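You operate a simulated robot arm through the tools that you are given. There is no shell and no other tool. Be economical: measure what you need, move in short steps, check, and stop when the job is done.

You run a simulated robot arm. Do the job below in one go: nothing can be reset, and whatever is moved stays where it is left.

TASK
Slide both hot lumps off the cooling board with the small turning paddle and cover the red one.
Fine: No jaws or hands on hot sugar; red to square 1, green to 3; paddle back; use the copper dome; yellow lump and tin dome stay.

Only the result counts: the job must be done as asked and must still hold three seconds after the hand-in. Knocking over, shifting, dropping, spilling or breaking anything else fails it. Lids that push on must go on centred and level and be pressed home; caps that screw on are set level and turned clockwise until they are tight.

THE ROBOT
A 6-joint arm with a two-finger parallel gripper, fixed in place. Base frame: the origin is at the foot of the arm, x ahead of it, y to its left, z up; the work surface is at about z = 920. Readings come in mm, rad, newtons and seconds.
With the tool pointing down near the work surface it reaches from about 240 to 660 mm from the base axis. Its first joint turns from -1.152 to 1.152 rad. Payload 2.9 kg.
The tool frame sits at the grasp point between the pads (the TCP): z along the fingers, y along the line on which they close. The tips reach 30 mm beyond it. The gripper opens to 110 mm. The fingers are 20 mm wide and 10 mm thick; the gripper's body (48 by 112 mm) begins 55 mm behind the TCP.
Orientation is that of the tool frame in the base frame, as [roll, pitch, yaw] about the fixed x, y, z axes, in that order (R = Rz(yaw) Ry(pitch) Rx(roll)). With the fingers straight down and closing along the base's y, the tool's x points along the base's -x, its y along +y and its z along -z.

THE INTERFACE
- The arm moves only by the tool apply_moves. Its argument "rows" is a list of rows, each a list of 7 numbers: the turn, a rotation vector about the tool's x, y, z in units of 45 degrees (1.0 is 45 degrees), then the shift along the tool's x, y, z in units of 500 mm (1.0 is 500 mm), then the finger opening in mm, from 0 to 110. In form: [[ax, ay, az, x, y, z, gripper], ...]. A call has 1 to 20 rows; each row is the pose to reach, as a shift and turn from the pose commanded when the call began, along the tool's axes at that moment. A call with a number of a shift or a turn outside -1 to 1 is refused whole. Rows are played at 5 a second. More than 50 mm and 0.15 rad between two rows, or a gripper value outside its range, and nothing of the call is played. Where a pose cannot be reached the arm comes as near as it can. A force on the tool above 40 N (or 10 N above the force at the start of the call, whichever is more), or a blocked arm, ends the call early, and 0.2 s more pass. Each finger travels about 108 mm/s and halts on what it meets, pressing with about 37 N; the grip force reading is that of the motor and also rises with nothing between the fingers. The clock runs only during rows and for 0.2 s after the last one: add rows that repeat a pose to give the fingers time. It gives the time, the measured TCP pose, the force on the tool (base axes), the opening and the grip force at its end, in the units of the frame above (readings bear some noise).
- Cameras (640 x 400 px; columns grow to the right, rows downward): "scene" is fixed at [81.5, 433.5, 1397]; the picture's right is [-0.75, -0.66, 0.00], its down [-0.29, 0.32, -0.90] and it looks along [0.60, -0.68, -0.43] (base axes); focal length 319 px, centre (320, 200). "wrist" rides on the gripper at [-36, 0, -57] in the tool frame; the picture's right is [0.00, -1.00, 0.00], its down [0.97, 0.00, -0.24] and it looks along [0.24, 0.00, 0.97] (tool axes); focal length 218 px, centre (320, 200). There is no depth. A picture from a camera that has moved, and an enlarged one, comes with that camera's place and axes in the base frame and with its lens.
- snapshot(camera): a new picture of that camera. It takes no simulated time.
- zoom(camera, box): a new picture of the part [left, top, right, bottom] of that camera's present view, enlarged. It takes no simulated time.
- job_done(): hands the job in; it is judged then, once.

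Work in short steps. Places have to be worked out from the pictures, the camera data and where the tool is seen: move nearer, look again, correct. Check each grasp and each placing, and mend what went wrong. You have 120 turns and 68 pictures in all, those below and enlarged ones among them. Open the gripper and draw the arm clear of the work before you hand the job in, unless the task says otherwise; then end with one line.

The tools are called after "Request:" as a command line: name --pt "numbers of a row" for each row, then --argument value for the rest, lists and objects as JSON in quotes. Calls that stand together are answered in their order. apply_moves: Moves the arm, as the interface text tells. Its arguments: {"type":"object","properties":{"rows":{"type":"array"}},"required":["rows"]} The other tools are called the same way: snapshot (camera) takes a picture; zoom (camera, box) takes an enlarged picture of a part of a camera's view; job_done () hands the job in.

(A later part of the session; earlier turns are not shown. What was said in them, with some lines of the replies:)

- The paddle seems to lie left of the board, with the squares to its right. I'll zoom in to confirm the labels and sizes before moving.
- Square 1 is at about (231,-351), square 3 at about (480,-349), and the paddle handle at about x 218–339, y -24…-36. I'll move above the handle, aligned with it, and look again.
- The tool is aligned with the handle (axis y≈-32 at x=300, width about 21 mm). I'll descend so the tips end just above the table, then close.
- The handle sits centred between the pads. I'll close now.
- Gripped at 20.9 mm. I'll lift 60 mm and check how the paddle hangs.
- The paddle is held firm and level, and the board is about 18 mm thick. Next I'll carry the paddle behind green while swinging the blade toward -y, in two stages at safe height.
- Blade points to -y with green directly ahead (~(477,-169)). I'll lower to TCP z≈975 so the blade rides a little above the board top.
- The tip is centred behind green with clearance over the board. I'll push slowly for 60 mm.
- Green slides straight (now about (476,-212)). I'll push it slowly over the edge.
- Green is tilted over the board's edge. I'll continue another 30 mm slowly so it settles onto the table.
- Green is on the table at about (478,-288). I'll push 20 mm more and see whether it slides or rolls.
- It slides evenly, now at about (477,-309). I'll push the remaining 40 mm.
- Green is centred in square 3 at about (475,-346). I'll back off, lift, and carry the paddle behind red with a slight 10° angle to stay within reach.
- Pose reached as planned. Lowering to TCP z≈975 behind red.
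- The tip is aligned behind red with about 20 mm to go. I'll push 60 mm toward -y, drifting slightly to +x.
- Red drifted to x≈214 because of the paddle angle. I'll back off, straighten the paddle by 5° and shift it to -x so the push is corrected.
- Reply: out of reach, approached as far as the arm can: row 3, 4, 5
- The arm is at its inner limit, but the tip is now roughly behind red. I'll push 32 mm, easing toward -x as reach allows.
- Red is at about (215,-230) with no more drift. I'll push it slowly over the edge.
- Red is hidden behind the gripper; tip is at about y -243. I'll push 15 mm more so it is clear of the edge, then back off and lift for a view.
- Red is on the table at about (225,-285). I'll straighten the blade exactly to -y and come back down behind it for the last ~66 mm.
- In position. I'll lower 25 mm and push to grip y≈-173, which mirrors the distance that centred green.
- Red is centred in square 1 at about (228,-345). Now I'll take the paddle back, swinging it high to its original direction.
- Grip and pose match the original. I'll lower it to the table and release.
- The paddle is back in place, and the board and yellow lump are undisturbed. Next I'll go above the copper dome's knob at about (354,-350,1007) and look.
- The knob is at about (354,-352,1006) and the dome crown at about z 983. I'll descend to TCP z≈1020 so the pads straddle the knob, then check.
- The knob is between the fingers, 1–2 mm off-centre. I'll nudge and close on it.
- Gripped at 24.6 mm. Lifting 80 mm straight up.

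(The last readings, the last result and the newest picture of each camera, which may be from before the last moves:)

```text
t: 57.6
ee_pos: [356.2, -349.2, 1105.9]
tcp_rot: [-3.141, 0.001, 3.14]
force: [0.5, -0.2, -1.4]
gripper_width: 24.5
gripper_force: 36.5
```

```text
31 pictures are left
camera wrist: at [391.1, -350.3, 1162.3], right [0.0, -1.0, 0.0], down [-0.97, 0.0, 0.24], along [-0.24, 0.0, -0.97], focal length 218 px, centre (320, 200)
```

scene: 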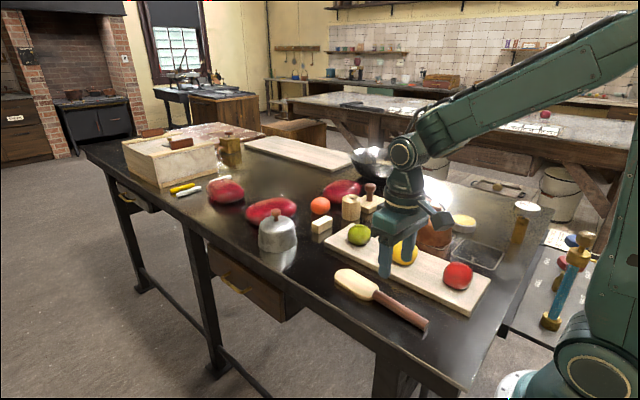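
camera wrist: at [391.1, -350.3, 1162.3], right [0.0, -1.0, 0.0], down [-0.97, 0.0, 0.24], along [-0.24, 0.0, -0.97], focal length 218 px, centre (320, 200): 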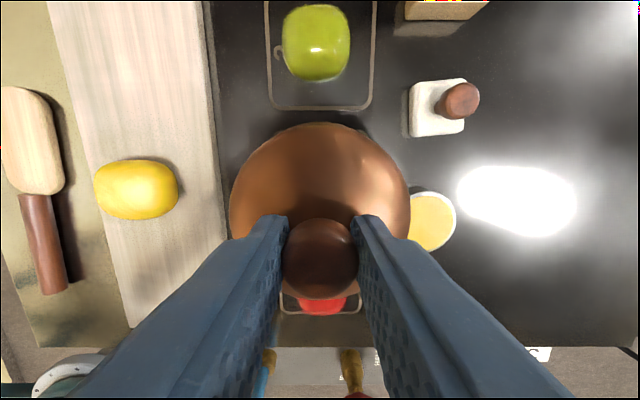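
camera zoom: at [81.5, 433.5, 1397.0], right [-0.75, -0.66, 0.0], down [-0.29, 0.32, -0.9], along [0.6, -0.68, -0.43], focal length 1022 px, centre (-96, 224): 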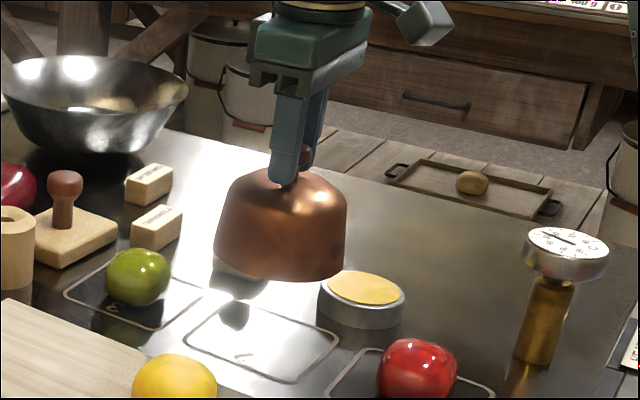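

The dome hangs level and clears everything. I'll carry it 123 mm toward -x to above red on square 1.

Request:
apply_moves --pt "0 0 0 0.04 0 -0.01 8" --pt "0 0 0 0.1 0 -0.01 8" --pt "0 0 0 0.16 0 -0.01 8" --pt "0 0 0 0.21 0 -0.01 8" --pt "0 0 0 0.247 0 -0.01 8" --pt "0 0 0 0.247 0 -0.01 8" --pt "0 0 0 0.247 0 -0.01 8"

Request:
zoom --camera "scene" --box '[390, 150, 590, 275]'

Request:
snapshot --camera "wrist"

```text
t: 59.2
ee_pos: [231.0, -347.5, 1109.2]
tcp_rot: [-3.14, 0.0, 3.141]
force: [0.1, 0.4, -1.6]
gripper_width: 24.6
gripper_force: 36.9
```

```text
3.20 times, centred on (490, 212) of scene
camera zoom: at [81.5, 433.5, 1397.0], right [-0.75, -0.66, 0.0], down [-0.29, 0.32, -0.9], along [0.6, -0.68, -0.43], focal length 1022 px, centre (-224, 160)
```

zoom: 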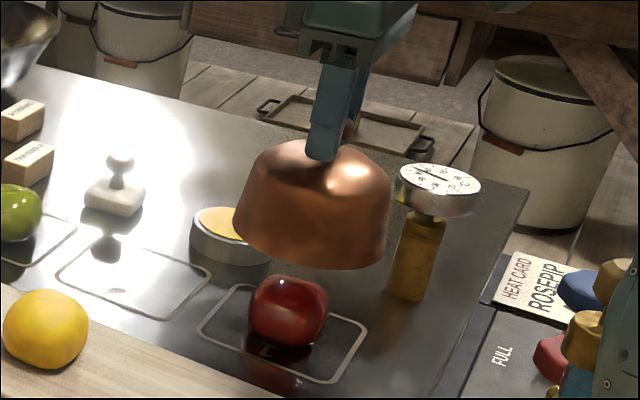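

```text
29 pictures are left
camera wrist: at [266.6, -349.4, 1165.9], right [0.0, -1.0, 0.0], down [-0.97, 0.0, 0.24], along [-0.24, 0.0, -0.97], focal length 218 px, centre (320, 200)
```

wrist: 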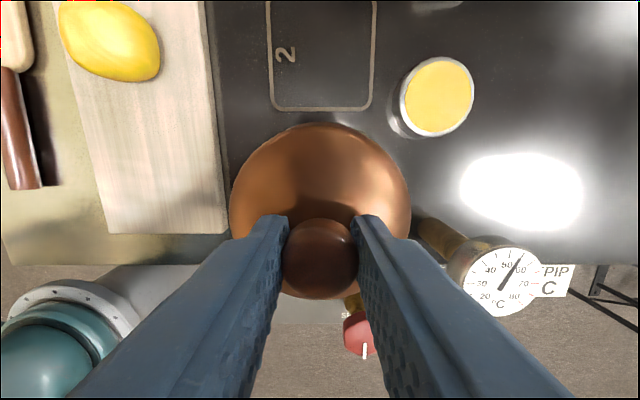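

Dome axis ≈(230,-349), red ≈(229,-347), so clearance is ample. I'll lower slowly, watching the force.

Request:
apply_moves --pt "0 0 0 0 0 0.02 8" --pt "0 0 0 0 0 0.05 8" --pt "0 0 0 0 0 0.08 8" --pt "0 0 0 0 0 0.1 8" --pt "0 0 0 0 0 0.12 8" --pt "0 0 0 0 0 0.135 8" --pt "0 0 0 0 0 0.15 8" --pt "0 0 0 0 0 0.16 8" --pt "0 0 0 0 0 0.16 8"

Request:
zoom --camera "scene" --box '[390, 150, 590, 275]'

```text
t: 61.2
ee_pos: [230.4, -348.3, 1030.7]
tcp_rot: [3.142, 0.0, 3.139]
force: [0.1, -0.8, -2.2]
gripper_width: 24.3
gripper_force: 37.5
```

```text
3.20 times, centred on (490, 212) of scene
camera zoom: at [81.5, 433.5, 1397.0], right [-0.75, -0.66, 0.0], down [-0.29, 0.32, -0.9], along [0.6, -0.68, -0.43], focal length 1022 px, centre (-224, 160)
```

zoom: 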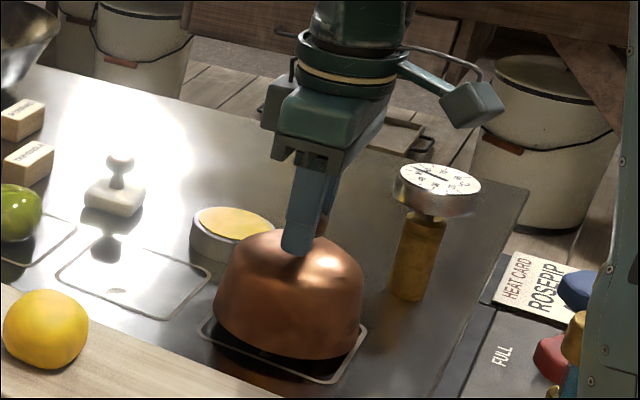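

Level, on target, no contact, about 11 mm to go. I'll lower the rest gently.

Request:
apply_moves --pt "0 0 0 0 0 0.008 8" --pt "0 0 0 0 0 0.014 8" --pt "0 0 0 0 0 0.018 8" --pt "0 0 0 0 0 0.02 8" --pt "0 0 0 0 0 0.021 8" --pt "0 0 0 0 0 0.021 8"

Request:
zoom --camera "scene" --box '[390, 150, 590, 275]'

```text
t: 62.6
ee_pos: [231.5, -349.2, 1021.7]
tcp_rot: [3.141, 0.001, 3.141]
force: [0.2, -0.6, -0.8]
gripper_width: 24.6
gripper_force: 36.8
```

```text
3.20 times, centred on (490, 212) of scene
camera zoom: at [81.5, 433.5, 1397.0], right [-0.75, -0.66, 0.0], down [-0.29, 0.32, -0.9], along [0.6, -0.68, -0.43], focal length 1022 px, centre (-224, 160)
```

zoom: 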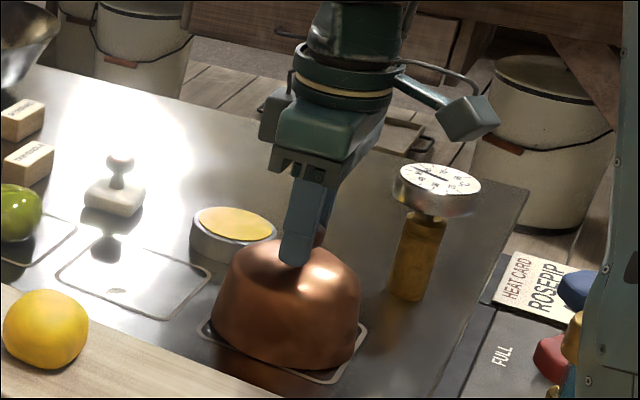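

Almost seated; the force is just starting to fall off. I'll go down 1–2 mm more until contact shows.

Request:
apply_moves --pt "0 0 0 0 0 0.001 8" --pt "0 0 0 0 0 0.002 8" --pt "0 0 0 0 0 0.003 8" --pt "0 0 0 0 0 0.003 8"

```text
t: 63.6
ee_pos: [230.8, -349.1, 1020.8]
tcp_rot: [-3.14, 0.001, 3.139]
force: [-0.8, 2.4, 12.1]
gripper_width: 24.4
gripper_force: 36.9
```

Contact at 12 N means it's seated. I'll release the knob and rise straight up.

Request:
apply_moves --pt "0 0 0 0 0 -0.001 30" --pt "0 0 0 0 0 -0.001 45" --pt "0 0 0 0 0 -0.001 60" --pt "0 0 0 0 0 -0.001 60" --pt "0 0 0 0 0 -0.06 60" --pt "0 0 0 0 0 -0.15 60" --pt "0 0 0 0 0 -0.24 60" --pt "0 0 0 0 0 -0.33 60" --pt "0 0 0 -0.05 0 -0.41 60" --pt "0 0 0 -0.1 0 -0.45 60" --pt "0 0 0 -0.1 0 -0.45 60"

Request:
snapshot --camera "scene"

Request:
snapshot --camera "wrist"

Request:
zoom --camera "scene" --box '[300, 150, 560, 340]'

```text
t: 66.0
ee_pos: [281.0, -348.2, 1243.3]
tcp_rot: [3.14, -0.002, 3.14]
force: [-0.1, 0.4, -0.3]
gripper_width: 60.0
gripper_force: 0.1
```

```text
26 pictures are left
```

scene: 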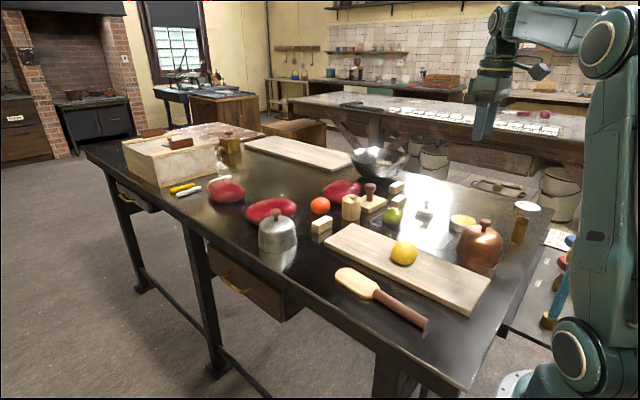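

```text
25 pictures are left
camera wrist: at [318.3, -349.0, 1299.9], right [0.0, -1.0, 0.0], down [-0.97, 0.0, 0.24], along [-0.24, 0.0, -0.97], focal length 218 px, centre (320, 200)
```

wrist: 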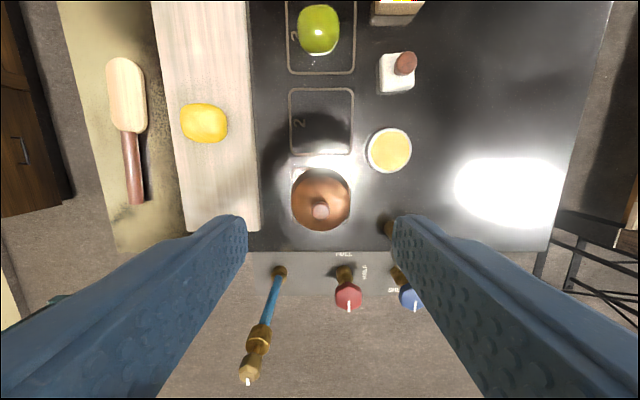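

```text
2.11 times, centred on (430, 245) of scene
camera zoom: at [81.5, 433.5, 1397.0], right [-0.75, -0.66, 0.0], down [-0.29, 0.32, -0.9], along [0.6, -0.68, -0.43], focal length 672 px, centre (88, 105)
```

zoom: 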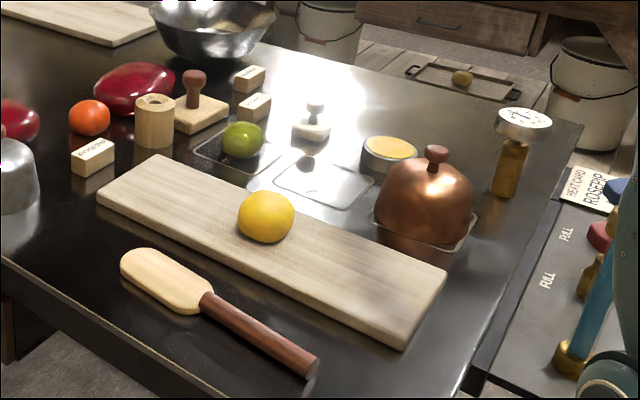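

Red is under the level dome on square 1, green is on square 3, the paddle is back, yellow and the tin dome are untouched, and the arm is clear. I'm handing in.

Request:
job_done

```text
The job is handed in.
```

The job is handed in: I slid red to square 1 and green to square 3 with the paddle, covered red with the copper dome, and put the paddle back. The yellow lump and tin dome stayed where they were.
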